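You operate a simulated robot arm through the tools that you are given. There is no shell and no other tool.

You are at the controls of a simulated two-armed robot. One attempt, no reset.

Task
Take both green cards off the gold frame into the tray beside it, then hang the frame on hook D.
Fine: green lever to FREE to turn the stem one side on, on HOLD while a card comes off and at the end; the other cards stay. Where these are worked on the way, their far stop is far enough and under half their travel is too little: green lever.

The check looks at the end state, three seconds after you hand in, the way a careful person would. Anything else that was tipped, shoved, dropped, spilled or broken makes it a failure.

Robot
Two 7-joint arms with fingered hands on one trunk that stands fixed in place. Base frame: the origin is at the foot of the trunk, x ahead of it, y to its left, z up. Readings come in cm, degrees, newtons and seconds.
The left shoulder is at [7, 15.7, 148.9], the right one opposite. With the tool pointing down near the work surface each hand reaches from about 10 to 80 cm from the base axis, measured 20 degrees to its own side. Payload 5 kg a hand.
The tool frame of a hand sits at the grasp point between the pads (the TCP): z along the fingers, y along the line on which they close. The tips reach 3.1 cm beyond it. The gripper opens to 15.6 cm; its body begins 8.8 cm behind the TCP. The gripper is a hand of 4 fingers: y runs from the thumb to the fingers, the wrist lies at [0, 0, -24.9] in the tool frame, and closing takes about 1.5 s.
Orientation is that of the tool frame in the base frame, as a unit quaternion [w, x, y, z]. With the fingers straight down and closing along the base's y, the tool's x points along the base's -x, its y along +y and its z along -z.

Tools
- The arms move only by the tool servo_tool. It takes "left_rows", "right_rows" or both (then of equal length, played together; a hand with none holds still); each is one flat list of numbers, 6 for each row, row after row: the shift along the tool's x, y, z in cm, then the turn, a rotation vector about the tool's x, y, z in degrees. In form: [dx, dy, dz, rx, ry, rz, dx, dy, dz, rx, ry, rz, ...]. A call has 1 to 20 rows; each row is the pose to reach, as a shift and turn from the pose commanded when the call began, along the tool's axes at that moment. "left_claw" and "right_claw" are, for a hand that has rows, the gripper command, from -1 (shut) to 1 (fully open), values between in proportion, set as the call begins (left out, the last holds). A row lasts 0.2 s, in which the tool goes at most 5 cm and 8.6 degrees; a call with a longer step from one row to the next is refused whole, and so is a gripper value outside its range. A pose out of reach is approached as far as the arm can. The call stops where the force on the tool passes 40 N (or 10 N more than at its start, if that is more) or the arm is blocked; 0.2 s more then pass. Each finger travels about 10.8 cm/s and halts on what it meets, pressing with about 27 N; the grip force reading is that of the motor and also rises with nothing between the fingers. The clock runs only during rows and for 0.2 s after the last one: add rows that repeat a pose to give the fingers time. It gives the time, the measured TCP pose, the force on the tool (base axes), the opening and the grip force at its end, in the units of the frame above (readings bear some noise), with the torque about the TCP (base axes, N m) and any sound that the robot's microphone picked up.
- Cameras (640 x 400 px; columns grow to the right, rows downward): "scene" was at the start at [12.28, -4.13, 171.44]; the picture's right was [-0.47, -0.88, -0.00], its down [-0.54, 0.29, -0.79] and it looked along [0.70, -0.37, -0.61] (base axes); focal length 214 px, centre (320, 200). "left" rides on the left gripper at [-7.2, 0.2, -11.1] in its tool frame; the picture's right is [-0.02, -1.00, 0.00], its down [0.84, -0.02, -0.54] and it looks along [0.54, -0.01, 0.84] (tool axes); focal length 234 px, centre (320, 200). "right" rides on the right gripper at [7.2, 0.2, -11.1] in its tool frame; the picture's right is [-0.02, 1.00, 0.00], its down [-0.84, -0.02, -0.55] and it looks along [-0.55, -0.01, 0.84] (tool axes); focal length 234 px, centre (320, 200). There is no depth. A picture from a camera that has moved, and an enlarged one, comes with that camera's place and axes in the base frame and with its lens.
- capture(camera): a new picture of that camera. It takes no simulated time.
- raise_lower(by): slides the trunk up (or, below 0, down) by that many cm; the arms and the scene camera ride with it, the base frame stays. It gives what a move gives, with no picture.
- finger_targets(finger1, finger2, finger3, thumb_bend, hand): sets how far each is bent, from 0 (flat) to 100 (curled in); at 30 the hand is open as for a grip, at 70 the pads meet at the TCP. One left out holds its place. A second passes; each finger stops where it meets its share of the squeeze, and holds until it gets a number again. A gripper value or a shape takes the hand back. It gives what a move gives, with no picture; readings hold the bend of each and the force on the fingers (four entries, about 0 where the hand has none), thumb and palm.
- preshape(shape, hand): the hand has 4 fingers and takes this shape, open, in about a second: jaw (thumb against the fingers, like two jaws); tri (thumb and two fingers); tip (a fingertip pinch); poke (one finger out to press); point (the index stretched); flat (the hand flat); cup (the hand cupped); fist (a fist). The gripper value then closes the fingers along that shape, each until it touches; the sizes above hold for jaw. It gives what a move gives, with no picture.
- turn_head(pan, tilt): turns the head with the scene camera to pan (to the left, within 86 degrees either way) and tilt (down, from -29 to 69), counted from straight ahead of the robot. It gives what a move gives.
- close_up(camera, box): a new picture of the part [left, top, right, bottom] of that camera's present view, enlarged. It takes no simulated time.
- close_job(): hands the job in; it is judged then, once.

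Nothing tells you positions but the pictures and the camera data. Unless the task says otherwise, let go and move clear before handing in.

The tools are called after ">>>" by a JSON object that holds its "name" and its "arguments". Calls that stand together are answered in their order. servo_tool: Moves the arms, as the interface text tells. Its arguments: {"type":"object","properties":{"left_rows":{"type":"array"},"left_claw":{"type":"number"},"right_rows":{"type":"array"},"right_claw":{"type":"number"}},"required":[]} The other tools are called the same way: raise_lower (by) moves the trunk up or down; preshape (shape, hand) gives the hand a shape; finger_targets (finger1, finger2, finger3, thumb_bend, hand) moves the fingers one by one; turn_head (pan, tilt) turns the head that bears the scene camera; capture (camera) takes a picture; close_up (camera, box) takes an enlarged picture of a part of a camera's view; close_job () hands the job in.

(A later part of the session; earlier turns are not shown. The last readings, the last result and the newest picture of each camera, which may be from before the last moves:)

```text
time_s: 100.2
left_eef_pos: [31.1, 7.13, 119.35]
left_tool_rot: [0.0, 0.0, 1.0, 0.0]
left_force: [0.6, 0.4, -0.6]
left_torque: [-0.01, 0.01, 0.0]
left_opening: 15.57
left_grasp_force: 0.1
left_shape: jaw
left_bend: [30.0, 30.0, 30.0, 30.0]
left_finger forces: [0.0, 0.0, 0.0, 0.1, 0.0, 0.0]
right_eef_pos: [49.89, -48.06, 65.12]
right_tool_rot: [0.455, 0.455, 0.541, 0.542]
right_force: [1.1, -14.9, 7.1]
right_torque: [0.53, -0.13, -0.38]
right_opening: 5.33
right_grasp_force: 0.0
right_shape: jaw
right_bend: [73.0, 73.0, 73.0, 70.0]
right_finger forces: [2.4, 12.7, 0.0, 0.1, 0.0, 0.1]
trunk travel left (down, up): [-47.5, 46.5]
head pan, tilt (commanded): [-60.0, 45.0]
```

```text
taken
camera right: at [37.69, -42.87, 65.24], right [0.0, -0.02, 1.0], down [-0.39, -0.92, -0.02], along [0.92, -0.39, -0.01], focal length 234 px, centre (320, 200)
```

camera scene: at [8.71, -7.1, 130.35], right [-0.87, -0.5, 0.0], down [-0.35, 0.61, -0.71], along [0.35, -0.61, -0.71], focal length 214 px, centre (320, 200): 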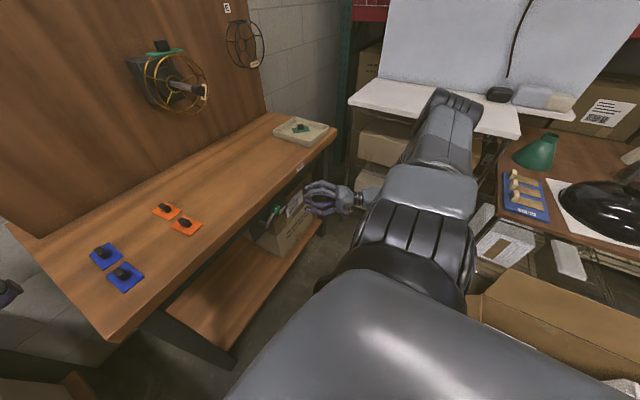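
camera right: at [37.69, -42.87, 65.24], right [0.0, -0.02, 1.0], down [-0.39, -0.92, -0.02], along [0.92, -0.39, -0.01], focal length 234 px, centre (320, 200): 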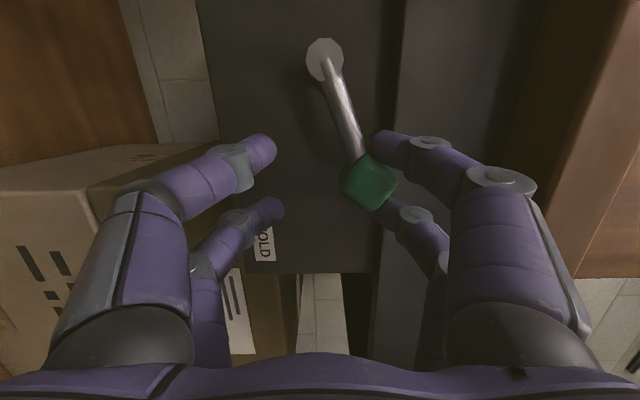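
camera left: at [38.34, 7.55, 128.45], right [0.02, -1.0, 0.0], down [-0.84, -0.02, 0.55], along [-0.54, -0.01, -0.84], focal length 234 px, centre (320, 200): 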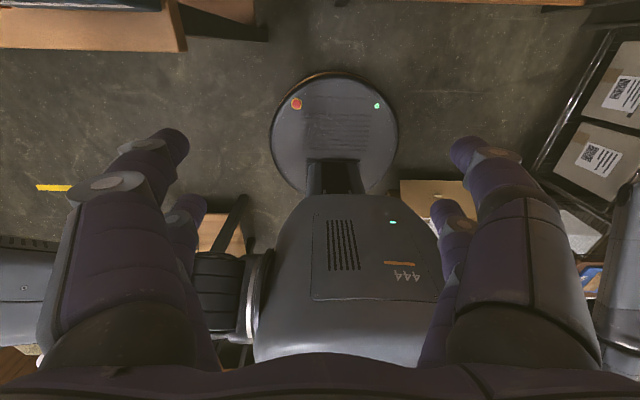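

The lever is coming down (about 17° now), but the second finger is pressing the knob's end. I'll lift slightly, shift right so the near finger is directly over the knob, and continue down.

>>> {"name": "servo_tool", "arguments": {"right_rows": [0, 0.9, 0, 0, 0, 0, 0, 1.7, 0, 0, 0, 0, -0.9, 1.9, -0.15, 0, 0, 0, -1.8, 1.9, -0.3, 0, 0, 0, -1.8, 1.9, -0.3, 0, 0, 0]}}

>>> {"name": "capture", "arguments": {"camera": "right"}}

```text
time_s: 101.4
left_eef_pos: [31.07, 7.35, 119.2]
left_tool_rot: [0.0, 0.0, 1.0, 0.0]
left_force: [0.1, 0.1, 0.4]
left_torque: [-0.02, 0.0, -0.01]
left_opening: 15.59
left_grasp_force: 0.0
left_shape: jaw
left_bend: [30.0, 30.0, 30.0, 30.0]
left_finger forces: [0.1, 0.1, 0.0, 0.0, 0.1, 0.0]
right_eef_pos: [50.01, -49.69, 67.0]
right_tool_rot: [0.455, 0.454, 0.542, 0.541]
right_force: [0.0, 0.6, 0.4]
right_torque: [-0.01, 0.0, 0.02]
right_opening: 5.01
right_grasp_force: 0.2
right_shape: jaw
right_bend: [73.0, 73.0, 73.0, 70.0]
right_finger forces: [0.6, 0.1, 0.0, 0.0, 0.1, 0.0]
trunk travel left (down, up): [-47.5, 46.5]
head pan, tilt (commanded): [-60.0, 45.0]
```

```text
taken
camera right: at [37.69, -44.42, 67.21], right [0.01, -0.02, 1.0], down [-0.39, -0.92, -0.02], along [0.92, -0.39, -0.01], focal length 234 px, centre (320, 200)
```

right: 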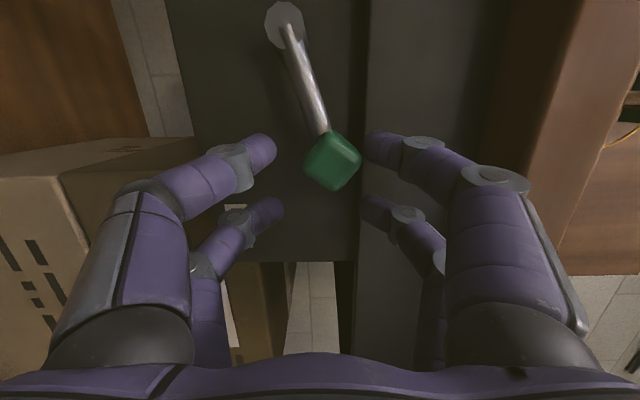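

>>> {"name": "servo_tool", "arguments": {"right_rows": [0, -0.6, 0, 0, 0, 0, 0, -1.2, 0, 0, 0, 0, 0, -1.8, 0, 0, 0, 0, 0, -2.4, 0, 0, 0, 0, 0, -3.0, 0, 0, 0, 0]}}

>>> {"name": "capture", "arguments": {"camera": "right"}}

```text
time_s: 102.6
left_eef_pos: [31.03, 7.27, 119.31]
left_tool_rot: [-0.001, 0.0, 1.0, 0.0]
left_force: [-0.2, 0.1, -0.3]
left_torque: [0.0, -0.02, 0.0]
left_opening: 15.59
left_grasp_force: 0.1
left_shape: jaw
left_bend: [30.0, 30.0, 30.0, 30.0]
left_finger forces: [0.0, 0.1, 0.0, 0.0, 0.1, 0.0]
right_eef_pos: [49.84, -49.55, 63.93]
right_tool_rot: [0.454, 0.455, 0.542, 0.542]
right_force: [-0.6, -0.1, 0.1]
right_torque: [-0.02, -0.02, 0.01]
right_opening: 5.02
right_grasp_force: 0.2
right_shape: jaw
right_bend: [73.0, 73.0, 73.0, 70.0]
right_finger forces: [0.1, 0.0, 0.0, 0.0, 0.1, 0.0]
trunk travel left (down, up): [-47.5, 46.5]
head pan, tilt (commanded): [-60.0, 45.0]
```

```text
taken
camera right: at [37.7, -44.48, 64.07], right [0.01, -0.02, 1.0], down [-0.39, -0.92, -0.02], along [0.92, -0.39, -0.01], focal length 234 px, centre (320, 200)
```

right: 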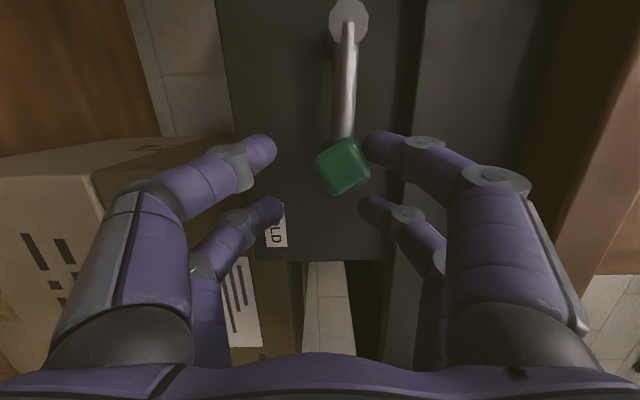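

It moves freely now; the lever is about level. I'll continue down to its HOLD stop.

>>> {"name": "servo_tool", "arguments": {"right_rows": [0, -0.6, 0, 0, 0, 0, 0, -1.2, 0, 0, 0, 0, 0, -1.8, 0, 0, 0, 0, 0, -2.4, 0, 0, 0, 0, 0, -3.0, 0, 0, 0, 0, 0, -3.4, 0, 0, 0, 0]}}

>>> {"name": "capture", "arguments": {"camera": "right"}}

>>> {"name": "close_up", "arguments": {"camera": "scene", "box": [240, 160, 360, 240]}}

```text
time_s: 104.0
left_eef_pos: [31.09, 7.31, 119.33]
left_tool_rot: [-0.001, 0.0, 1.0, 0.0]
left_force: [0.0, -0.5, -0.3]
left_torque: [0.01, 0.0, -0.01]
left_opening: 15.57
left_grasp_force: 0.0
left_shape: jaw
left_bend: [30.0, 30.0, 30.0, 30.0]
left_finger forces: [0.1, 0.0, 0.0, 0.0, 0.0, 0.0]
right_eef_pos: [50.09, -49.51, 60.49]
right_tool_rot: [0.454, 0.454, 0.542, 0.541]
right_force: [-0.5, 0.5, 0.9]
right_torque: [-0.02, -0.01, 0.01]
right_opening: 5.07
right_grasp_force: 0.0
right_shape: jaw
right_bend: [73.0, 73.0, 73.0, 70.0]
right_finger forces: [0.7, 0.0, 0.0, 0.0, 0.0, 0.0]
trunk travel left (down, up): [-47.5, 46.5]
head pan, tilt (commanded): [-60.0, 45.0]
```

```text
taken
camera right: at [37.81, -44.36, 60.68], right [0.01, -0.02, 1.0], down [-0.39, -0.92, -0.02], along [0.92, -0.39, -0.01], focal length 234 px, centre (320, 200)
```

right: 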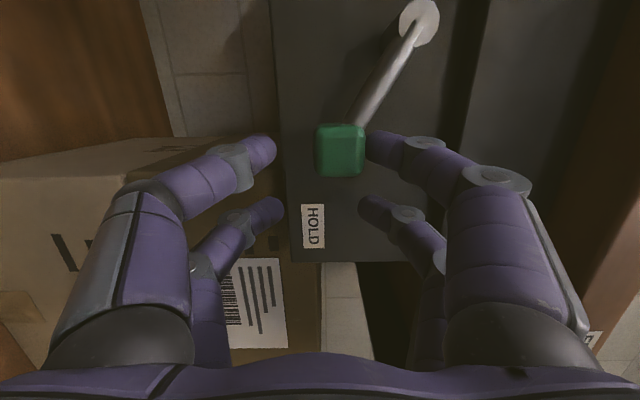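

```text
5.00 times, centred on (300, 200) of scene
camera zoom: at [8.7, -7.1, 130.35], right [-0.87, -0.5, 0.0], down [-0.35, 0.61, -0.71], along [0.35, -0.61, -0.71], focal length 1072 px, centre (420, 200)
```

zoom: 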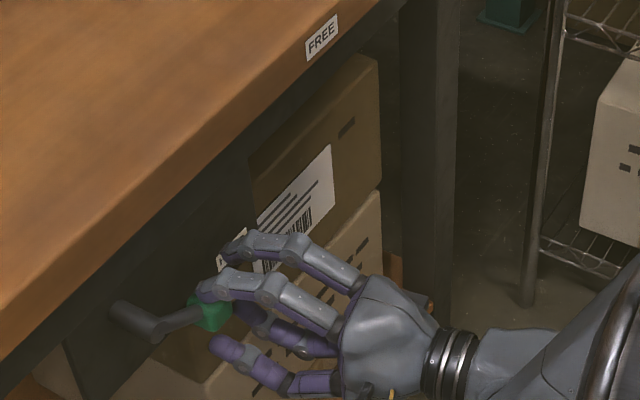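

It's close to the HOLD position. I'll press on gently to confirm the stop.

>>> {"name": "servo_tool", "arguments": {"right_rows": [0, -0.3, 0, 0, 0, 0, 0, -0.6, 0, 0, 0, 0, 0, -0.9, 0, 0, 0, 0, 0, -1.2, 0, 0, 0, 0]}}

>>> {"name": "capture", "arguments": {"camera": "right"}}

```text
time_s: 105.0
left_eef_pos: [30.88, 7.46, 119.32]
left_tool_rot: [0.0, 0.0, 1.0, -0.001]
left_force: [0.9, -0.4, 0.1]
left_torque: [-0.01, -0.03, 0.02]
left_opening: 15.6
left_grasp_force: 0.1
left_shape: jaw
left_bend: [30.0, 30.0, 30.0, 30.0]
left_finger forces: [0.0, 0.1, 0.0, 0.0, 0.0, 0.0]
right_eef_pos: [49.98, -49.57, 59.52]
right_tool_rot: [0.454, 0.453, 0.543, 0.542]
right_force: [-1.7, 0.9, 5.6]
right_torque: [0.1, -0.2, 0.05]
right_opening: 5.29
right_grasp_force: 0.1
right_shape: jaw
right_bend: [72.0, 73.0, 73.0, 70.0]
right_finger forces: [6.2, 0.1, 0.0, 0.1, 0.0, 0.0]
trunk travel left (down, up): [-47.5, 46.5]
head pan, tilt (commanded): [-60.0, 45.0]
```

```text
taken
camera right: at [37.73, -44.38, 59.62], right [0.0, -0.02, 1.0], down [-0.39, -0.92, -0.02], along [0.92, -0.39, -0.01], focal length 234 px, centre (320, 200)
```

right: 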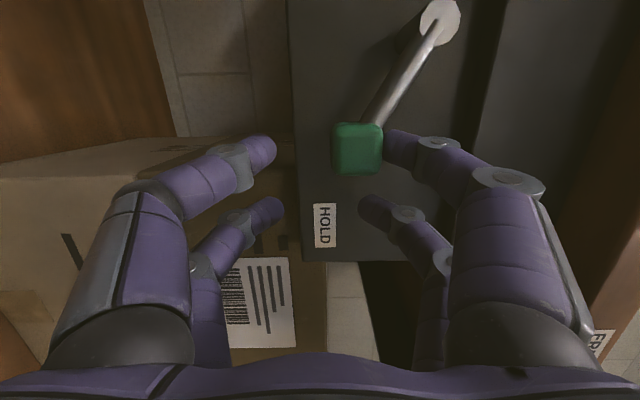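

>>> {"name": "servo_tool", "arguments": {"right_rows": [0, -0.4, 0, 0, 0, 0, 0, -0.8, 0, 0, 0, 0, 0, -0.8, 0, 0, 0, 0]}}

>>> {"name": "capture", "arguments": {"camera": "right"}}

```text
time_s: 105.8
left_eef_pos: [30.87, 7.44, 119.26]
left_tool_rot: [0.0, 0.0, 1.0, -0.001]
left_force: [0.1, 0.0, -0.1]
left_torque: [0.0, 0.04, -0.02]
left_opening: 15.62
left_grasp_force: 0.1
left_shape: jaw
left_bend: [30.0, 30.0, 30.0, 30.0]
left_finger forces: [0.0, 0.1, 0.1, 0.0, 0.0, 0.0]
right_eef_pos: [49.82, -49.62, 58.8]
right_tool_rot: [0.455, 0.454, 0.541, 0.542]
right_force: [-2.0, 0.6, 10.9]
right_torque: [0.22, -0.31, 0.08]
right_opening: 5.64
right_grasp_force: 0.1
right_shape: jaw
right_bend: [37.0, 73.0, 73.0, 70.0]
right_finger forces: [10.4, 0.1, 0.1, 0.1, 0.0, 0.0]
trunk travel left (down, up): [-47.5, 46.5]
head pan, tilt (commanded): [-60.0, 45.0]
```

```text
taken
camera right: at [37.66, -44.4, 58.82], right [0.0, -0.02, 1.0], down [-0.39, -0.92, -0.02], along [0.92, -0.39, -0.01], focal length 234 px, centre (320, 200)
```

right: 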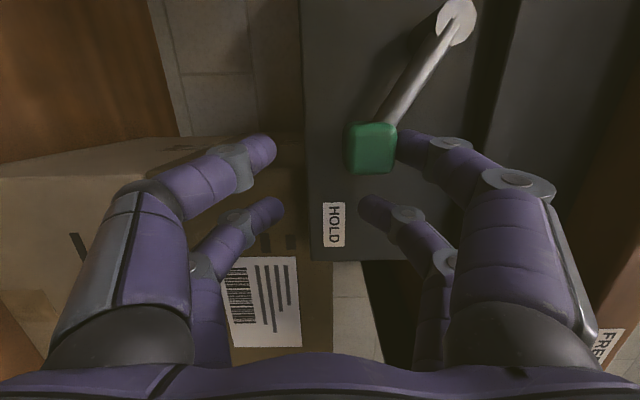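

The lever is firmly at the HOLD stop (11 N, no movement). I'll unload, back straight out and unroll the hand.

>>> {"name": "servo_tool", "arguments": {"right_rows": [0, 0.7, 0, 0, 0, 0, 0, 1.3, 0, 0, 0, 0, 0, 1.3, -3, 0, 0, 0, 0, 1.3, -6, 0, 0, 0, 0, 1.3, -9, 0, 0, 0, 0, 1.3, -10, 0, 0, 0]}}

>>> {"name": "servo_tool", "arguments": {"right_rows": [-1, 0, 0, 0, 0, -8.2, -2, 0, 0, 0, 0, -16.4, -3, 0, 0, 0, 0, -24.6, -4, 0, 0, 0, 0, -32.8, -5, 0, 0, 0, 0, -41, -6, 0, 0, 0, 0, -49.2, -7, 0, 0, 0, 0, -57.4, -7, 0, 0, 0, 0, -65.6, -7, 0, 0, 0, 0, -73.8, -7, 0, 0, 0, 0, -82, -7, 0, 0, 0, 0, -90, -7, 0, 0, 0, 0, -90]}}

>>> {"name": "close_up", "arguments": {"camera": "scene", "box": [240, 130, 400, 240]}}

```text
time_s: 107.2
left_eef_pos: [30.92, 7.35, 119.28]
left_tool_rot: [-0.001, 0.0, 1.0, -0.001]
left_force: [0.2, -0.2, -0.5]
left_torque: [-0.02, -0.04, 0.01]
left_opening: 15.57
left_grasp_force: 0.0
left_shape: jaw
left_bend: [30.0, 30.0, 30.0, 30.0]
left_finger forces: [0.0, 0.0, 0.0, 0.1, 0.1, 0.1]
right_eef_pos: [40.16, -51.44, 59.8]
right_tool_rot: [0.454, 0.455, 0.543, 0.541]
right_force: [-0.1, -1.2, 0.4]
right_torque: [0.02, -0.03, 0.0]
right_opening: 5.03
right_grasp_force: 0.0
right_shape: jaw
right_bend: [73.0, 73.0, 73.0, 70.0]
right_finger forces: [0.0, 0.0, 0.0, 0.0, 0.0, 0.0]
trunk travel left (down, up): [-47.5, 46.5]
head pan, tilt (commanded): [-60.0, 45.0]
```

```text
time_s: 109.8
left_eef_pos: [31.01, 7.31, 119.39]
left_tool_rot: [0.0, 0.0, 1.0, 0.0]
left_force: [-0.4, -0.4, -0.4]
left_torque: [-0.01, -0.01, -0.03]
left_opening: 15.6
left_grasp_force: 0.1
left_shape: jaw
left_bend: [30.0, 30.0, 30.0, 30.0]
left_finger forces: [0.0, 0.0, 0.1, 0.1, 0.0, 0.0]
right_eef_pos: [41.48, -58.19, 59.85]
right_tool_rot: [0.704, -0.063, 0.705, 0.061]
right_force: [0.2, 0.0, 0.1]
right_torque: [-0.03, 0.0, -0.02]
right_opening: 5.02
right_grasp_force: 0.0
right_shape: jaw
right_bend: [73.0, 73.0, 73.0, 70.0]
right_finger forces: [0.0, 0.1, 0.0, 0.0, 0.0, 0.0]
trunk travel left (down, up): [-47.5, 46.5]
head pan, tilt (commanded): [-60.0, 45.0]
```

```text
3.64 times, centred on (320, 185) of scene
camera zoom: at [8.71, -7.11, 130.35], right [-0.87, -0.5, 0.0], down [-0.35, 0.61, -0.71], along [0.35, -0.61, -0.71], focal length 780 px, centre (320, 254)
```

zoom: 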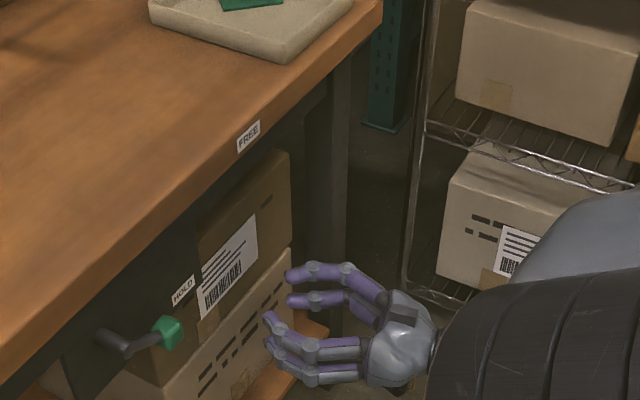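

The lever reads HOLD and the hand is clear. I'll raise the trunk and bring the hand back to the pitched-down pose for the second card.

>>> {"name": "raise_lower", "arguments": {"by": 40}}

>>> {"name": "servo_tool", "arguments": {"right_rows": [-3.51, 0.65, 2.21, 1.17, 6.23, 0.57, -7.03, 1.3, 4.43, 2.33, 12.45, 1.14, -10.54, 1.95, 6.64, 3.5, 18.68, 1.7, -14.05, 2.6, 8.85, 4.67, 24.9, 2.27, -17.56, 3.25, 11.06, 5.83, 31.1, 2.84, -21.08, 3.9, 13.28, 7.0, 37.35, 3.4, -24.6, 4.55, 15.5, 8.16, 43.6, 3.97, -28.1, 5.2, 17.7, 9.33, 49.8, 4.54, -28.1, 5.2, 17.7, 9.33, 49.8, 4.54], "right_claw": -0.15}}

>>> {"name": "turn_head", "arguments": {"pan": -35, "tilt": 35}}

>>> {"name": "capture", "arguments": {"camera": "scene"}}

>>> {"name": "capture", "arguments": {"camera": "right"}}

```text
time_s: 113.6
left_eef_pos: [30.98, 7.26, 159.25]
left_tool_rot: [-0.001, 0.0, 1.0, 0.0]
left_force: [-0.2, 0.0, -0.3]
left_torque: [0.02, 0.03, -0.01]
left_opening: 15.57
left_grasp_force: 0.1
left_shape: jaw
left_bend: [30.0, 30.0, 30.0, 30.0]
left_finger forces: [0.1, 0.0, 0.1, 0.1, 0.0, 0.1]
right_eef_pos: [41.44, -58.28, 99.92]
right_tool_rot: [0.704, -0.062, 0.705, 0.062]
right_force: [0.2, 0.3, -0.1]
right_torque: [0.02, -0.02, -0.01]
right_opening: 5.01
right_grasp_force: 0.0
right_shape: jaw
right_bend: [73.0, 73.0, 73.0, 70.0]
right_finger forces: [0.1, 0.0, 0.0, 0.0, 0.0, 0.0]
trunk travel left (down, up): [-87.5, 6.5]
head pan, tilt (commanded): [-60.0, 45.0]
```

```text
time_s: 115.6
left_eef_pos: [30.93, 6.88, 159.46]
left_tool_rot: [0.0, 0.0, 1.0, 0.002]
left_force: [-0.4, -0.1, -0.3]
left_torque: [0.03, -0.06, -0.01]
left_opening: 15.6
left_grasp_force: 0.1
left_shape: jaw
left_bend: [30.0, 30.0, 30.0, 30.0]
left_finger forces: [0.0, 0.0, 0.0, 0.0, 0.0, 0.0]
right_eef_pos: [56.88, -53.09, 126.66]
right_tool_rot: [0.327, -0.002, 0.945, 0.025]
right_force: [-0.3, -0.3, 0.4]
right_torque: [0.05, -0.05, 0.03]
right_opening: 6.62
right_grasp_force: 0.1
right_shape: jaw
right_bend: [73.0, 73.0, 73.0, 70.0]
right_finger forces: [0.1, 0.0, 0.0, 0.0, 0.0, 0.0]
right hand out of reach, approached as far as the arm can: row 8, 9
trunk travel left (down, up): [-87.5, 6.5]
head pan, tilt (commanded): [-60.0, 45.0]
```

```text
time_s: 116.5
left_eef_pos: [31.0, 7.35, 159.31]
left_tool_rot: [0.001, 0.001, 1.0, -0.001]
left_force: [0.7, 0.5, 1.2]
left_torque: [0.04, -0.01, -0.03]
left_opening: 15.59
left_grasp_force: 0.0
left_shape: jaw
left_bend: [30.0, 30.0, 30.0, 30.0]
left_finger forces: [0.0, 0.0, 0.1, 0.0, 0.0, 0.1]
right_eef_pos: [56.95, -52.69, 126.9]
right_tool_rot: [0.326, -0.003, 0.945, 0.023]
right_force: [-0.4, 0.1, 0.9]
right_torque: [-0.01, 0.0, -0.04]
right_opening: 6.61
right_grasp_force: 0.0
right_shape: jaw
right_bend: [73.0, 73.0, 73.0, 70.0]
right_finger forces: [0.0, 0.1, 0.0, 0.0, 0.0, 0.0]
trunk travel left (down, up): [-87.5, 6.5]
head pan, tilt (commanded): [-35.0, 35.0]
```

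```text
taken
camera scene: at [11.84, -5.05, 171.83], right [-0.57, -0.82, 0.0], down [-0.47, 0.33, -0.82], along [0.67, -0.47, -0.57], focal length 214 px, centre (320, 200)
```

scene: 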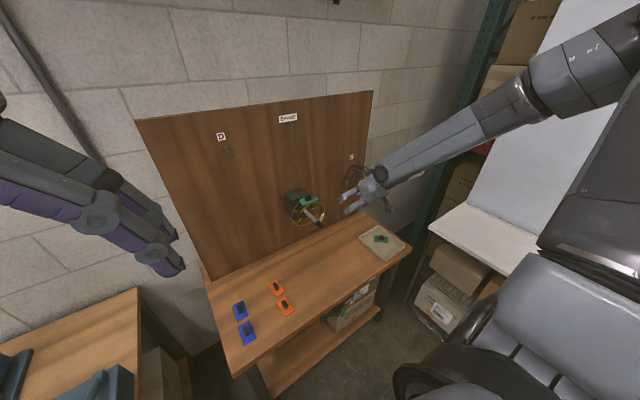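

```text
taken
camera right: at [44.47, -52.87, 131.1], right [0.0, 1.0, 0.06], down [0.32, -0.05, 0.94], along [0.95, 0.02, -0.32], focal length 234 px, centre (320, 200)
```

right: 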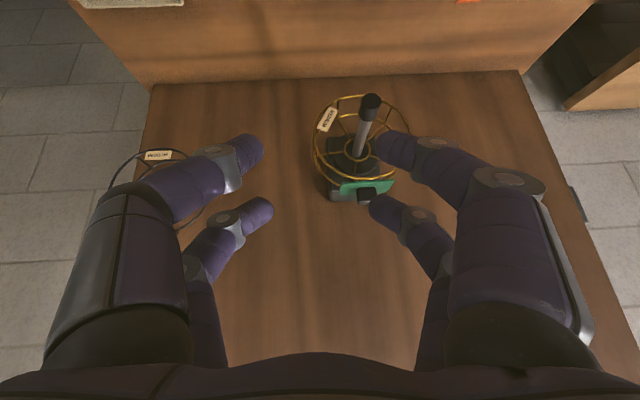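

The hand is at mid-approach, slightly limited by the arm. I'll lower the trunk to about the height used for card 1, then re-approach above the card.

>>> {"name": "raise_lower", "arguments": {"by": -16}}

```text
time_s: 118.3
left_eef_pos: [31.08, 7.26, 143.42]
left_tool_rot: [0.0, 0.0, 1.0, 0.0]
left_force: [0.1, 1.1, 0.6]
left_torque: [-0.03, -0.03, -0.02]
left_opening: 15.6
left_grasp_force: 0.1
left_shape: jaw
left_bend: [30.0, 30.0, 30.0, 30.0]
left_finger forces: [0.1, 0.1, 0.0, 0.0, 0.0, 0.0]
right_eef_pos: [57.09, -52.53, 110.81]
right_tool_rot: [0.326, -0.004, 0.945, 0.025]
right_force: [0.2, -0.3, -0.2]
right_torque: [0.0, 0.03, 0.01]
right_opening: 6.6
right_grasp_force: 0.1
right_shape: jaw
right_bend: [73.0, 73.0, 73.0, 70.0]
right_finger forces: [0.0, 0.0, 0.0, 0.0, 0.0, 0.1]
trunk travel left (down, up): [-71.5, 22.5]
head pan, tilt (commanded): [-35.0, 35.0]
```

>>> {"name": "servo_tool", "arguments": {"right_rows": [-2.38, 0.17, -3.03, 0, 0, 0, -4.77, 0.34, -6.07, 0, 0, 0, -7.15, 0.52, -9.1, 0, 0, 0, -9.53, 0.69, -12.13, 0, 0, 0, -11.92, 0.86, -15.17, 0, 0, 0, -14.3, 1.03, -18.2, 0, 0, 0, -17.02, 2.15, -16.0, 0.5, -0.3, -0.1, -19.73, 3.26, -13.81, 1.0, -0.6, -0.2, -22.45, 4.38, -11.62, 1.4, -1.0, -0.3, -25.17, 5.49, -9.43, 1.9, -1.3, -0.4, -27.88, 6.61, -7.23, 2.4, -1.6, -0.5, -30.6, 7.72, -5.04, 2.85, -1.94, -0.55, -30.6, 7.72, -5.04, 2.85, -1.94, -0.55]}}

>>> {"name": "capture", "arguments": {"camera": "right"}}

>>> {"name": "close_up", "arguments": {"camera": "right", "box": [220, 0, 420, 125]}}

>>> {"name": "close_up", "arguments": {"camera": "scene", "box": [265, 120, 385, 240]}}

```text
time_s: 121.1
left_eef_pos: [31.13, 7.4, 143.27]
left_tool_rot: [0.001, 0.0, 1.0, -0.001]
left_force: [-0.1, -0.6, 0.1]
left_torque: [0.0, 0.02, 0.01]
left_opening: 15.6
left_grasp_force: 0.0
left_shape: jaw
left_bend: [30.0, 30.0, 30.0, 30.0]
left_finger forces: [0.0, 0.0, 0.0, 0.0, 0.1, 0.0]
right_eef_pos: [78.08, -45.46, 133.95]
right_tool_rot: [0.342, -0.001, 0.94, -0.001]
right_force: [-0.1, 0.7, -0.1]
right_torque: [-0.01, -0.01, -0.01]
right_opening: 6.64
right_grasp_force: 0.1
right_shape: jaw
right_bend: [73.0, 73.0, 73.0, 70.0]
right_finger forces: [0.1, 0.0, 0.1, 0.0, 0.0, 0.1]
trunk travel left (down, up): [-71.5, 22.5]
head pan, tilt (commanded): [-35.0, 35.0]
```

```text
taken
camera right: at [65.5, -45.37, 137.86], right [0.02, 1.0, 0.01], down [0.29, -0.02, 0.96], along [0.96, -0.01, -0.29], focal length 234 px, centre (320, 200)
```

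right: 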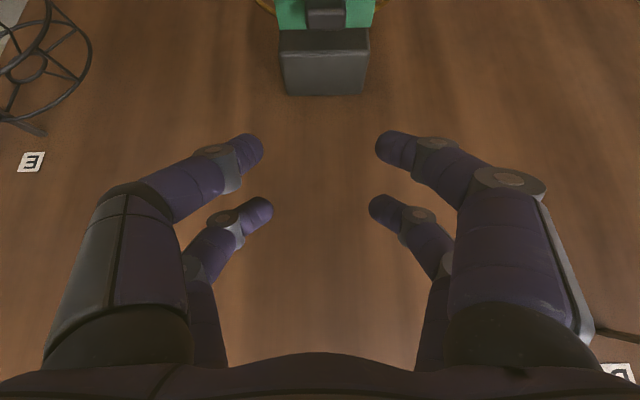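

```text
3.20 times, centred on (320, 62) of right
camera zoom: at [65.5, -45.37, 137.86], right [0.02, 1.0, 0.01], down [0.29, -0.02, 0.96], along [0.96, -0.01, -0.29], focal length 749 px, centre (320, 640)
```

zoom: 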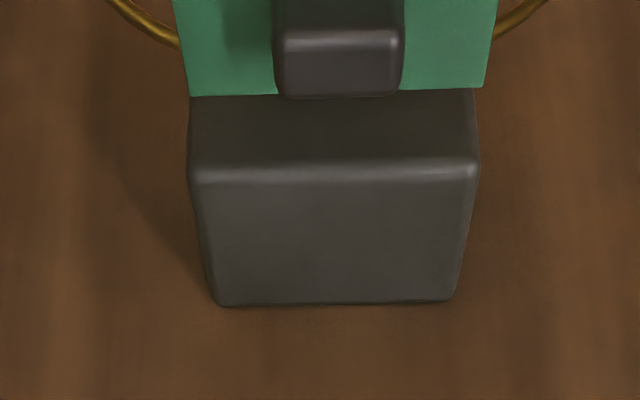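

```text
3.33 times, centred on (325, 180) of scene
camera zoom: at [11.92, -5.07, 155.83], right [-0.57, -0.82, 0.0], down [-0.47, 0.33, -0.82], along [0.67, -0.47, -0.57], focal length 715 px, centre (303, 267)
```

zoom: 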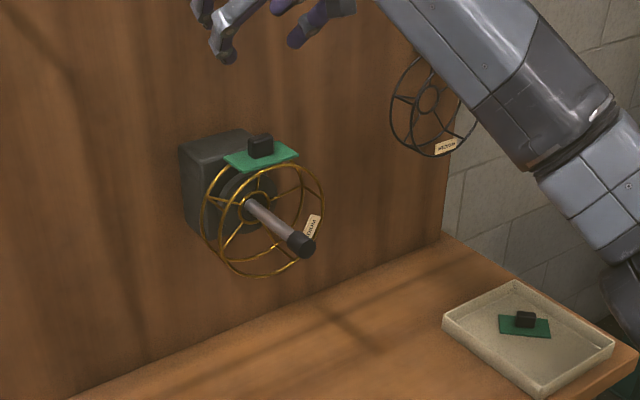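

Card 2 is within about 2° of level. The knob is roughly 0.65 cm to the left of my hand centre, so I'll correct and descend partway.

>>> {"name": "servo_tool", "arguments": {"right_rows": [1.25, 0.16, 1.5, 0, 0, 0, 2.5, 0.33, 3.0, 0, 0, 0, 3.75, 0.5, 4.5, 0, 0, 0, 4.98, 0.65, 5.94, 0, 0, 0, 4.98, 0.65, 5.94, 0, 0, 0]}}

>>> {"name": "close_up", "arguments": {"camera": "right", "box": [200, 30, 440, 180]}}

```text
time_s: 122.3
left_eef_pos: [31.0, 7.29, 143.29]
left_tool_rot: [0.0, 0.0, 1.0, -0.001]
left_force: [0.4, 0.2, -0.9]
left_torque: [0.0, 0.02, -0.01]
left_opening: 15.59
left_grasp_force: 0.1
left_shape: jaw
left_bend: [30.0, 30.0, 30.0, 30.0]
left_finger forces: [0.1, 0.0, 0.0, 0.0, 0.0, 0.0]
right_eef_pos: [77.64, -44.9, 126.32]
right_tool_rot: [0.342, 0.0, 0.94, -0.001]
right_force: [0.4, 0.0, 0.9]
right_torque: [0.01, -0.01, 0.01]
right_opening: 6.61
right_grasp_force: 0.0
right_shape: jaw
right_bend: [73.0, 73.0, 73.0, 70.0]
right_finger forces: [0.1, 0.1, 0.0, 0.0, 0.0, 0.1]
trunk travel left (down, up): [-71.5, 22.5]
head pan, tilt (commanded): [-35.0, 35.0]
```

```text
2.67 times, centred on (320, 105) of right
camera zoom: at [65.02, -44.69, 130.1], right [0.02, 1.0, 0.01], down [0.29, -0.02, 0.96], along [0.96, -0.01, -0.29], focal length 624 px, centre (320, 453)
```

zoom: 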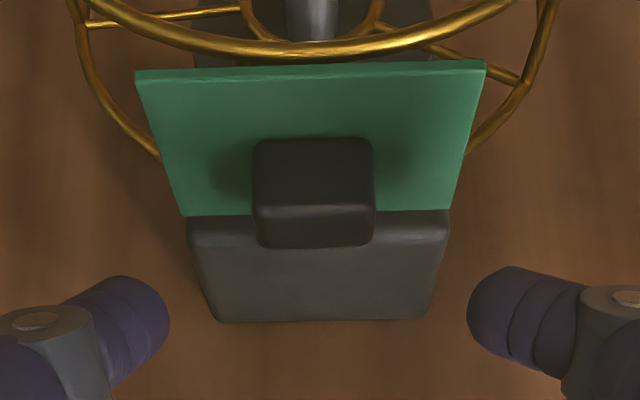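

>>> {"name": "servo_tool", "arguments": {"right_rows": [0.5, -0.03, 0.7, 0, 0, 0, 1.0, -0.06, 1.4, 0, 0, 0, 1.5, -0.1, 2.1, 0, 0, 0, 1.96, -0.1, 2.8, 0, 0, 0, 1.96, -0.1, 2.8, 0, 0, 0]}}

>>> {"name": "close_up", "arguments": {"camera": "right", "box": [200, 80, 440, 230]}}

```text
time_s: 123.5
left_eef_pos: [31.0, 7.37, 143.18]
left_tool_rot: [0.0, 0.0, 1.0, 0.0]
left_force: [-0.4, 0.3, 0.0]
left_torque: [-0.03, 0.01, -0.01]
left_opening: 15.63
left_grasp_force: 0.0
left_shape: jaw
left_bend: [30.0, 30.0, 30.0, 30.0]
left_finger forces: [0.1, 0.1, 0.0, 0.1, 0.1, 0.0]
right_eef_pos: [77.97, -44.84, 122.9]
right_tool_rot: [0.343, 0.001, 0.939, -0.002]
right_force: [-0.2, 0.2, 0.1]
right_torque: [0.02, -0.01, -0.03]
right_opening: 6.62
right_grasp_force: 0.1
right_shape: jaw
right_bend: [73.0, 73.0, 73.0, 70.0]
right_finger forces: [0.0, 0.1, 0.0, 0.0, 0.0, 0.0]
trunk travel left (down, up): [-71.5, 22.5]
head pan, tilt (commanded): [-35.0, 35.0]
```

```text
2.67 times, centred on (320, 155) of right
camera zoom: at [65.32, -44.74, 126.71], right [0.02, 1.0, 0.01], down [0.29, -0.02, 0.96], along [0.96, -0.01, -0.29], focal length 624 px, centre (320, 320)
```

zoom: 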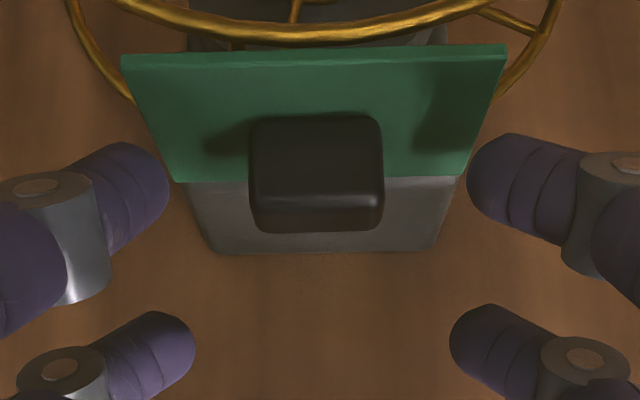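

Aligned the same as for card 1, and the lever is on HOLD. I'll grip and lift.

>>> {"name": "servo_tool", "arguments": {"right_rows": [0, 0, 0, 0, 0, 0, 0, 0, 0, 0, 0, 0, 0, 0, 0, 0, 0, 0, 0, 0, 0, 0, 0, 0, 0, 0, 0, 0, 0, 0, 0, 0, 0, 0, 0, 0], "right_claw": -1}}

>>> {"name": "servo_tool", "arguments": {"right_rows": [-0.2, 0, -0.23, 0, 0, 0, -0.4, 0, -0.46, 0, 0, 0, -0.64, 0, -0.77, 0, 0, 0, -0.96, 0, -1.15, 0, 0, 0]}}

>>> {"name": "close_up", "arguments": {"camera": "right", "box": [200, 80, 440, 230]}}

>>> {"name": "close_up", "arguments": {"camera": "scene", "box": [265, 120, 385, 240]}}

```text
time_s: 124.9
left_eef_pos: [31.04, 7.15, 143.26]
left_tool_rot: [0.0, 0.0, 1.0, -0.001]
left_force: [0.2, -0.5, 0.0]
left_torque: [-0.02, -0.02, -0.01]
left_opening: 15.6
left_grasp_force: 0.1
left_shape: jaw
left_bend: [30.0, 30.0, 30.0, 30.0]
left_finger forces: [0.0, 0.0, 0.1, 0.1, 0.0, 0.0]
right_eef_pos: [78.05, -44.96, 122.88]
right_tool_rot: [0.342, 0.0, 0.94, -0.001]
right_force: [0.8, -0.7, 0.0]
right_torque: [-0.03, -0.01, -0.03]
right_opening: 1.21
right_grasp_force: 28.0
right_shape: jaw
right_bend: [73.0, 70.0, 70.0, 70.0]
right_finger forces: [23.9, 0.0, 0.0, 0.1, 24.1, 0.0]
trunk travel left (down, up): [-71.5, 22.5]
head pan, tilt (commanded): [-35.0, 35.0]
```

```text
time_s: 125.9
left_eef_pos: [30.96, 7.37, 143.24]
left_tool_rot: [0.001, 0.001, 1.0, -0.001]
left_force: [-0.5, -0.2, 0.2]
left_torque: [0.01, -0.03, 0.0]
left_opening: 15.58
left_grasp_force: 0.1
left_shape: jaw
left_bend: [30.0, 30.0, 30.0, 30.0]
left_finger forces: [0.0, 0.0, 0.0, 0.0, 0.1, 0.0]
right_eef_pos: [78.15, -44.88, 124.47]
right_tool_rot: [0.342, 0.0, 0.94, -0.001]
right_force: [0.4, -0.6, 0.3]
right_torque: [0.0, -0.05, 0.0]
right_opening: 1.22
right_grasp_force: 27.1
right_shape: jaw
right_bend: [73.0, 70.0, 70.0, 70.0]
right_finger forces: [24.1, 0.0, 0.1, 0.1, 24.0, 0.0]
trunk travel left (down, up): [-71.5, 22.5]
head pan, tilt (commanded): [-35.0, 35.0]
```

```text
2.67 times, centred on (320, 155) of right
camera zoom: at [65.46, -44.67, 128.28], right [0.02, 1.0, 0.01], down [0.29, -0.02, 0.96], along [0.96, -0.01, -0.29], focal length 624 px, centre (320, 320)
```

zoom: 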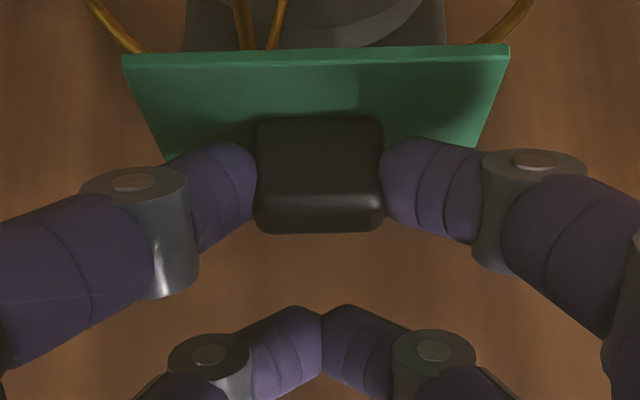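

```text
3.33 times, centred on (325, 180) of scene
camera zoom: at [11.86, -5.09, 155.83], right [-0.57, -0.82, 0.0], down [-0.47, 0.33, -0.82], along [0.67, -0.47, -0.57], focal length 715 px, centre (303, 267)
```

zoom: 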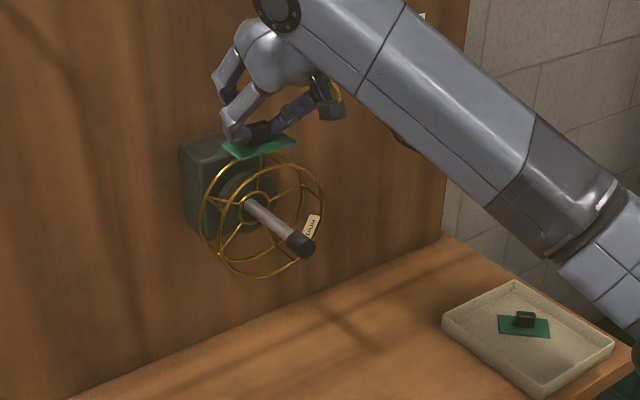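

Card 2 came off cleanly. The arm's elbow looks lower than last time, so I'll check the whole arm before carrying the card to the tray.

>>> {"name": "capture", "arguments": {"camera": "scene"}}

>>> {"name": "turn_head", "arguments": {"pan": -65, "tilt": 35}}

>>> {"name": "capture", "arguments": {"camera": "scene"}}

```text
taken
camera scene: at [11.86, -5.09, 155.83], right [-0.57, -0.82, 0.0], down [-0.47, 0.33, -0.82], along [0.67, -0.47, -0.57], focal length 214 px, centre (320, 200)
```

scene: 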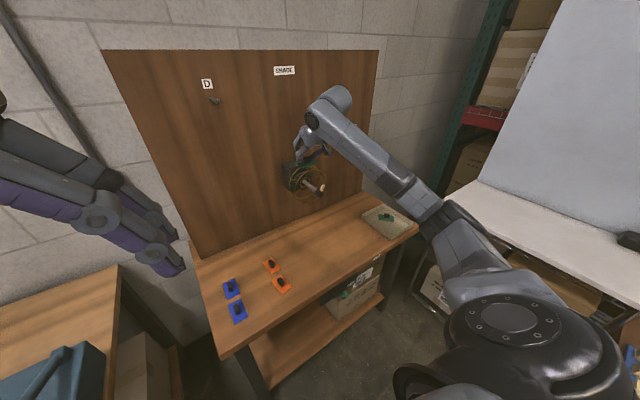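

```text
time_s: 126.9
left_eef_pos: [31.07, 7.35, 143.23]
left_tool_rot: [0.0, 0.0, 1.0, 0.0]
left_force: [-0.7, -1.0, -0.8]
left_torque: [-0.01, 0.01, -0.02]
left_opening: 15.61
left_grasp_force: 0.1
left_shape: jaw
left_bend: [30.0, 30.0, 30.0, 30.0]
left_finger forces: [0.0, 0.0, 0.0, 0.0, 0.0, 0.0]
right_eef_pos: [78.1, -44.87, 124.39]
right_tool_rot: [0.342, 0.0, 0.94, -0.001]
right_force: [-0.2, 0.1, -1.5]
right_torque: [0.02, 0.0, 0.0]
right_opening: 1.19
right_grasp_force: 26.7
right_shape: jaw
right_bend: [73.0, 70.0, 70.0, 70.0]
right_finger forces: [24.1, 0.1, 0.0, 0.0, 24.1, 0.0]
trunk travel left (down, up): [-71.5, 22.5]
head pan, tilt (commanded): [-65.0, 35.0]
```

```text
taken
camera scene: at [8.4, -8.05, 155.83], right [-0.91, -0.42, 0.0], down [-0.24, 0.52, -0.82], along [0.35, -0.74, -0.57], focal length 214 px, centre (320, 200)
```

scene: 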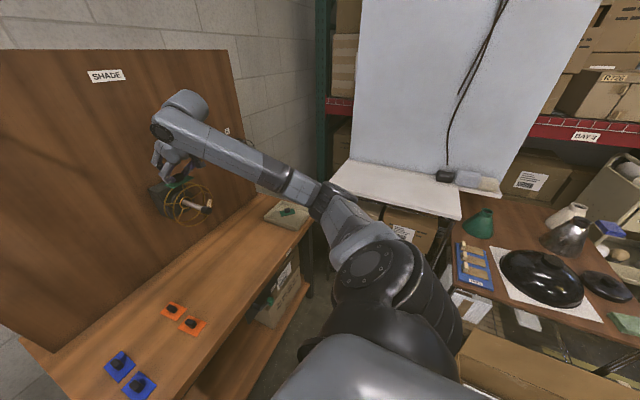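

The elbow hangs in front of the bench and is well clear. I'll repeat the carry: lift, retract and yaw toward the tray.

>>> {"name": "servo_tool", "arguments": {"right_rows": [-1.6, 0, -1.9, 0, 0, 0, -3.2, 0, -3.8, 0, 0, 0, -4.82, 0, -5.75, 0, 0, 0, -2.49, -2.4, -6.96, 4.13, 0, 4.92, -0.16, -4.8, -8.16, 8.26, 0, 9.84, 2.16, -7.2, -9.37, 12.39, 0, 14.76, 4.49, -9.6, -10.58, 16.51, 0, 19.69, 6.81, -12.0, -11.79, 20.64, 0, 24.61, 9.13, -14.4, -12.99, 24.77, 0, 29.53, 11.46, -16.8, -14.2, 28.9, 0, 34.5, 11.46, -16.8, -14.2, 28.9, 0, 34.5]}}

>>> {"name": "capture", "arguments": {"camera": "scene"}}

>>> {"name": "capture", "arguments": {"camera": "right"}}

```text
time_s: 129.3
left_eef_pos: [31.1, 7.23, 143.24]
left_tool_rot: [0.0, 0.0, 1.0, 0.0]
left_force: [0.5, -0.4, -0.9]
left_torque: [0.02, 0.01, 0.0]
left_opening: 15.61
left_grasp_force: 0.1
left_shape: jaw
left_bend: [30.0, 30.0, 30.0, 30.0]
left_finger forces: [0.0, 0.1, 0.1, 0.0, 0.1, 0.0]
right_eef_pos: [59.98, -61.61, 127.8]
right_tool_rot: [0.316, 0.36, 0.868, -0.131]
right_force: [1.4, 0.0, -0.3]
right_torque: [0.0, -0.02, -0.02]
right_opening: 1.17
right_grasp_force: 27.4
right_shape: jaw
right_bend: [73.0, 70.0, 70.0, 70.0]
right_finger forces: [23.9, 0.0, 0.0, 0.1, 24.0, 0.1]
trunk travel left (down, up): [-71.5, 22.5]
head pan, tilt (commanded): [-65.0, 35.0]
```

```text
taken
camera scene: at [8.42, -8.05, 155.83], right [-0.91, -0.42, 0.0], down [-0.24, 0.52, -0.82], along [0.35, -0.74, -0.57], focal length 214 px, centre (320, 200)
```

scene: 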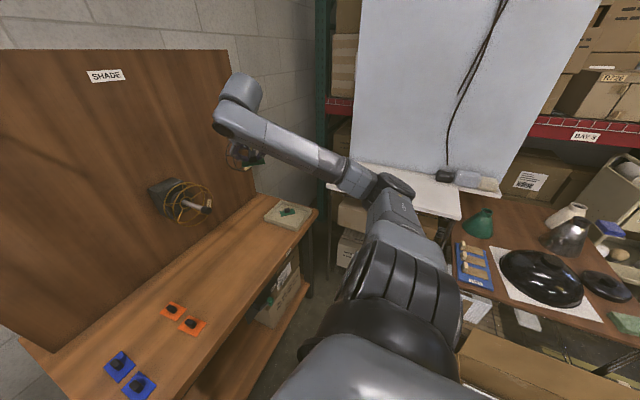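

```text
taken
camera right: at [51.2, -52.62, 131.61], right [0.72, 0.69, 0.02], down [0.19, -0.22, 0.96], along [0.67, -0.69, -0.29], focal length 234 px, centre (320, 200)
```

right: 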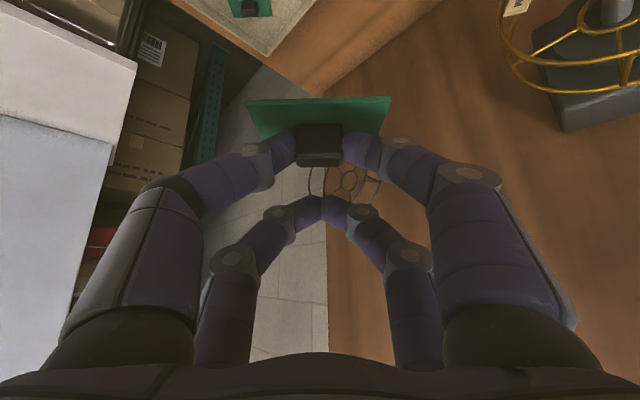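

>>> {"name": "raise_lower", "arguments": {"by": -26}}

>>> {"name": "servo_tool", "arguments": {"right_rows": [-1.11, -2.59, 2.71, 0, 0, 0, -2.22, -5.18, 5.41, 0, 0, 0, -3.32, -7.76, 8.12, 0, 0, 0, -4.43, -10.35, 10.82, 0, 0, 0, -5.54, -12.94, 13.53, 0, 0, 0, -5.54, -12.94, 13.53, 0, 0, 0]}}

>>> {"name": "turn_head", "arguments": {"pan": -45, "tilt": 30}}

>>> {"name": "close_up", "arguments": {"camera": "scene", "box": [300, 110, 420, 230]}}

>>> {"name": "capture", "arguments": {"camera": "right"}}

```text
time_s: 131.9
left_eef_pos: [31.0, 7.31, 117.28]
left_tool_rot: [0.0, 0.0, 1.0, 0.0]
left_force: [0.6, -0.8, 0.0]
left_torque: [0.03, 0.0, -0.02]
left_opening: 15.61
left_grasp_force: 0.0
left_shape: jaw
left_bend: [30.0, 30.0, 30.0, 30.0]
left_finger forces: [0.0, 0.0, 0.0, 0.0, 0.0, 0.1]
right_eef_pos: [60.11, -61.69, 101.72]
right_tool_rot: [0.317, 0.359, 0.868, -0.131]
right_force: [-0.7, 0.2, 0.0]
right_torque: [0.03, 0.0, 0.01]
right_opening: 1.18
right_grasp_force: 27.9
right_shape: jaw
right_bend: [73.0, 70.0, 70.0, 70.0]
right_finger forces: [24.0, 0.0, 0.1, 0.1, 23.9, 0.0]
trunk travel left (down, up): [-45.5, 48.5]
head pan, tilt (commanded): [-65.0, 35.0]
```

```text
time_s: 133.3
left_eef_pos: [31.02, 7.35, 117.25]
left_tool_rot: [0.001, 0.0, 1.0, -0.001]
left_force: [0.5, 0.4, -0.4]
left_torque: [-0.01, -0.02, 0.0]
left_opening: 15.59
left_grasp_force: 0.0
left_shape: jaw
left_bend: [30.0, 30.0, 30.0, 30.0]
left_finger forces: [0.0, 0.1, 0.0, 0.0, 0.0, 0.0]
right_eef_pos: [60.03, -79.74, 95.31]
right_tool_rot: [0.317, 0.36, 0.867, -0.132]
right_force: [0.5, 0.4, -0.1]
right_torque: [-0.01, 0.03, 0.02]
right_opening: 1.2
right_grasp_force: 27.0
right_shape: jaw
right_bend: [73.0, 70.0, 70.0, 70.0]
right_finger forces: [24.0, 0.1, 0.0, 0.0, 23.9, 0.0]
trunk travel left (down, up): [-45.5, 48.5]
head pan, tilt (commanded): [-65.0, 35.0]
```

```text
time_s: 134.2
left_eef_pos: [30.89, 7.28, 117.24]
left_tool_rot: [0.0, 0.0, 1.0, 0.0]
left_force: [0.5, 0.3, 0.3]
left_torque: [-0.04, 0.02, -0.02]
left_opening: 15.59
left_grasp_force: 0.1
left_shape: jaw
left_bend: [30.0, 30.0, 30.0, 30.0]
left_finger forces: [0.0, 0.0, 0.0, 0.0, 0.1, 0.1]
right_eef_pos: [60.02, -79.86, 95.24]
right_tool_rot: [0.316, 0.359, 0.868, -0.131]
right_force: [-0.2, 0.2, -0.1]
right_torque: [-0.01, 0.01, 0.01]
right_opening: 1.18
right_grasp_force: 27.0
right_shape: jaw
right_bend: [73.0, 70.0, 70.0, 70.0]
right_finger forces: [24.0, 0.1, 0.1, 0.0, 24.0, 0.0]
trunk travel left (down, up): [-45.5, 48.5]
head pan, tilt (commanded): [-45.0, 30.0]
```

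```text
3.33 times, centred on (360, 170) of scene
camera zoom: at [11.04, -6.48, 130.6], right [-0.71, -0.71, 0.0], down [-0.35, 0.35, -0.87], along [0.61, -0.61, -0.5], focal length 715 px, centre (187, 300)
```

zoom: 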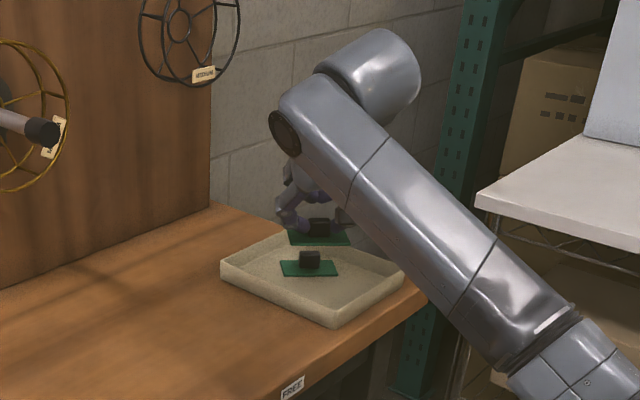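

```text
taken
camera right: at [51.18, -70.75, 99.08], right [0.72, 0.69, 0.02], down [0.19, -0.22, 0.96], along [0.67, -0.69, -0.29], focal length 234 px, centre (320, 200)
```

right: 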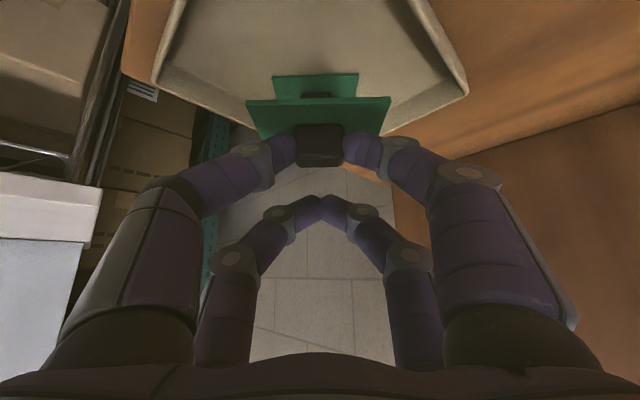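

Card 1 is visible just behind the landing spot, with clear space. I'll lower card 2 in front of it.

>>> {"name": "servo_tool", "arguments": {"right_rows": [0.93, 0, 1.1, 0, 0, 0, 1.86, 0, 2.2, 0, 0, 0, 2.78, 0, 3.3, 0, 0, 0, 3.5, 0, 4.2, 0, 0, 0, 4.1, 0, 4.9, 0, 0, 0, 4.63, 0, 5.52, 0, 0, 0, 4.63, 0, 5.52, 0, 0, 0]}}

>>> {"name": "close_up", "arguments": {"camera": "right", "box": [220, 40, 420, 185]}}

>>> {"name": "close_up", "arguments": {"camera": "scene", "box": [335, 165, 405, 215]}}

```text
time_s: 135.8
left_eef_pos: [30.93, 7.32, 117.29]
left_tool_rot: [0.0, 0.0, 1.0, 0.0]
left_force: [0.3, 0.2, -0.3]
left_torque: [-0.01, 0.0, -0.02]
left_opening: 15.58
left_grasp_force: 0.1
left_shape: jaw
left_bend: [30.0, 30.0, 30.0, 30.0]
left_finger forces: [0.0, 0.0, 0.0, 0.1, 0.0, 0.0]
right_eef_pos: [59.93, -79.97, 87.84]
right_tool_rot: [0.317, 0.359, 0.868, -0.131]
right_force: [0.8, 0.2, -0.5]
right_torque: [0.04, 0.03, -0.03]
right_opening: 1.17
right_grasp_force: 27.0
right_shape: jaw
right_bend: [73.0, 70.0, 70.0, 70.0]
right_finger forces: [24.0, 0.0, 0.0, 0.0, 24.0, 0.0]
trunk travel left (down, up): [-45.5, 48.5]
head pan, tilt (commanded): [-45.0, 30.0]
```

```text
2.76 times, centred on (320, 112) of right
camera zoom: at [51.16, -70.9, 91.64], right [0.72, 0.69, 0.02], down [0.19, -0.22, 0.96], along [0.67, -0.69, -0.29], focal length 646 px, centre (320, 441)
```

zoom: 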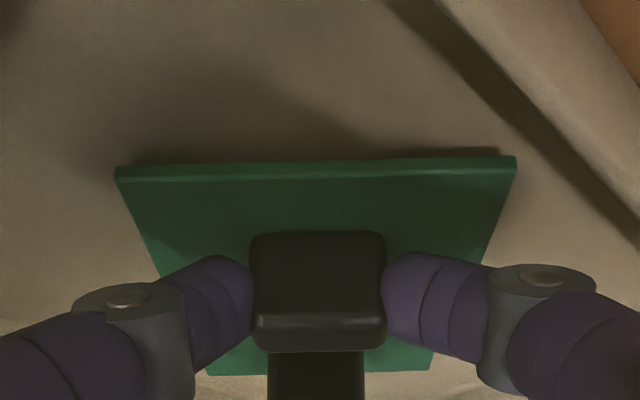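

```text
8.00 times, centred on (370, 190) of scene
camera zoom: at [11.04, -6.45, 130.61], right [-0.71, -0.71, 0.0], down [-0.35, 0.35, -0.87], along [0.61, -0.61, -0.5], focal length 1716 px, centre (-80, 280)
```

zoom: 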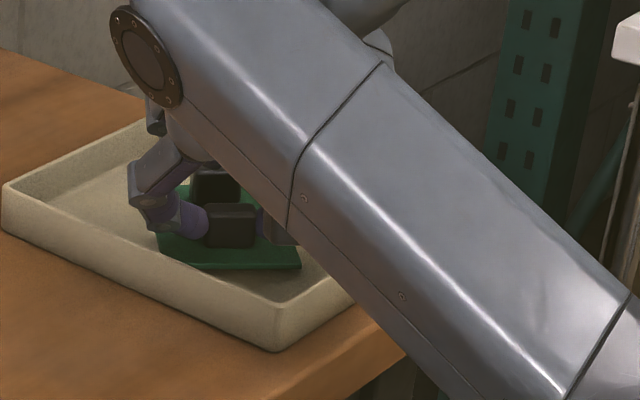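

>>> {"name": "servo_tool", "arguments": {"right_rows": [0.1, 0, 0.12, 0, 0, 0, 0.22, 0, 0.26, 0, 0, 0, 0.22, 0, 0.26, 0, 0, 0]}}

>>> {"name": "close_up", "arguments": {"camera": "right", "box": [220, 40, 420, 185]}}

```text
time_s: 136.6
left_eef_pos: [31.04, 7.35, 117.31]
left_tool_rot: [0.001, -0.001, 1.0, 0.0]
left_force: [0.6, 0.0, -1.0]
left_torque: [0.02, 0.02, 0.0]
left_opening: 15.59
left_grasp_force: 0.0
left_shape: jaw
left_bend: [30.0, 30.0, 30.0, 30.0]
left_finger forces: [0.1, 0.1, 0.0, 0.0, 0.0, 0.0]
right_eef_pos: [60.09, -80.04, 87.46]
right_tool_rot: [0.317, 0.359, 0.868, -0.132]
right_force: [-0.2, -0.7, -0.9]
right_torque: [-0.03, 0.03, 0.0]
right_opening: 1.21
right_grasp_force: 26.7
right_shape: jaw
right_bend: [73.0, 70.0, 70.0, 70.0]
right_finger forces: [24.0, 0.1, 0.0, 0.0, 24.1, 0.0]
trunk travel left (down, up): [-45.5, 48.5]
head pan, tilt (commanded): [-45.0, 30.0]
```

```text
2.76 times, centred on (320, 112) of right
camera zoom: at [51.21, -70.89, 91.31], right [0.72, 0.69, 0.01], down [0.19, -0.22, 0.96], along [0.67, -0.69, -0.29], focal length 646 px, centre (320, 441)
```

zoom: 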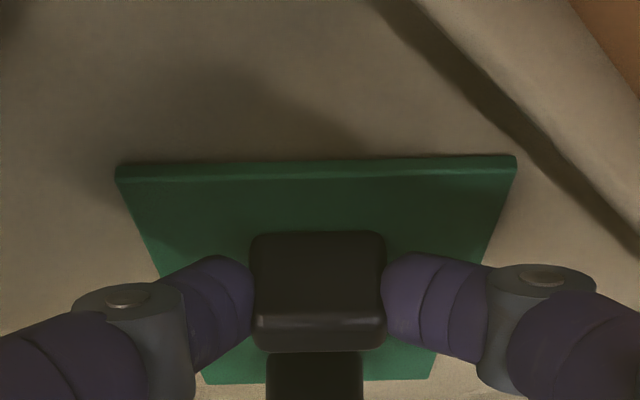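

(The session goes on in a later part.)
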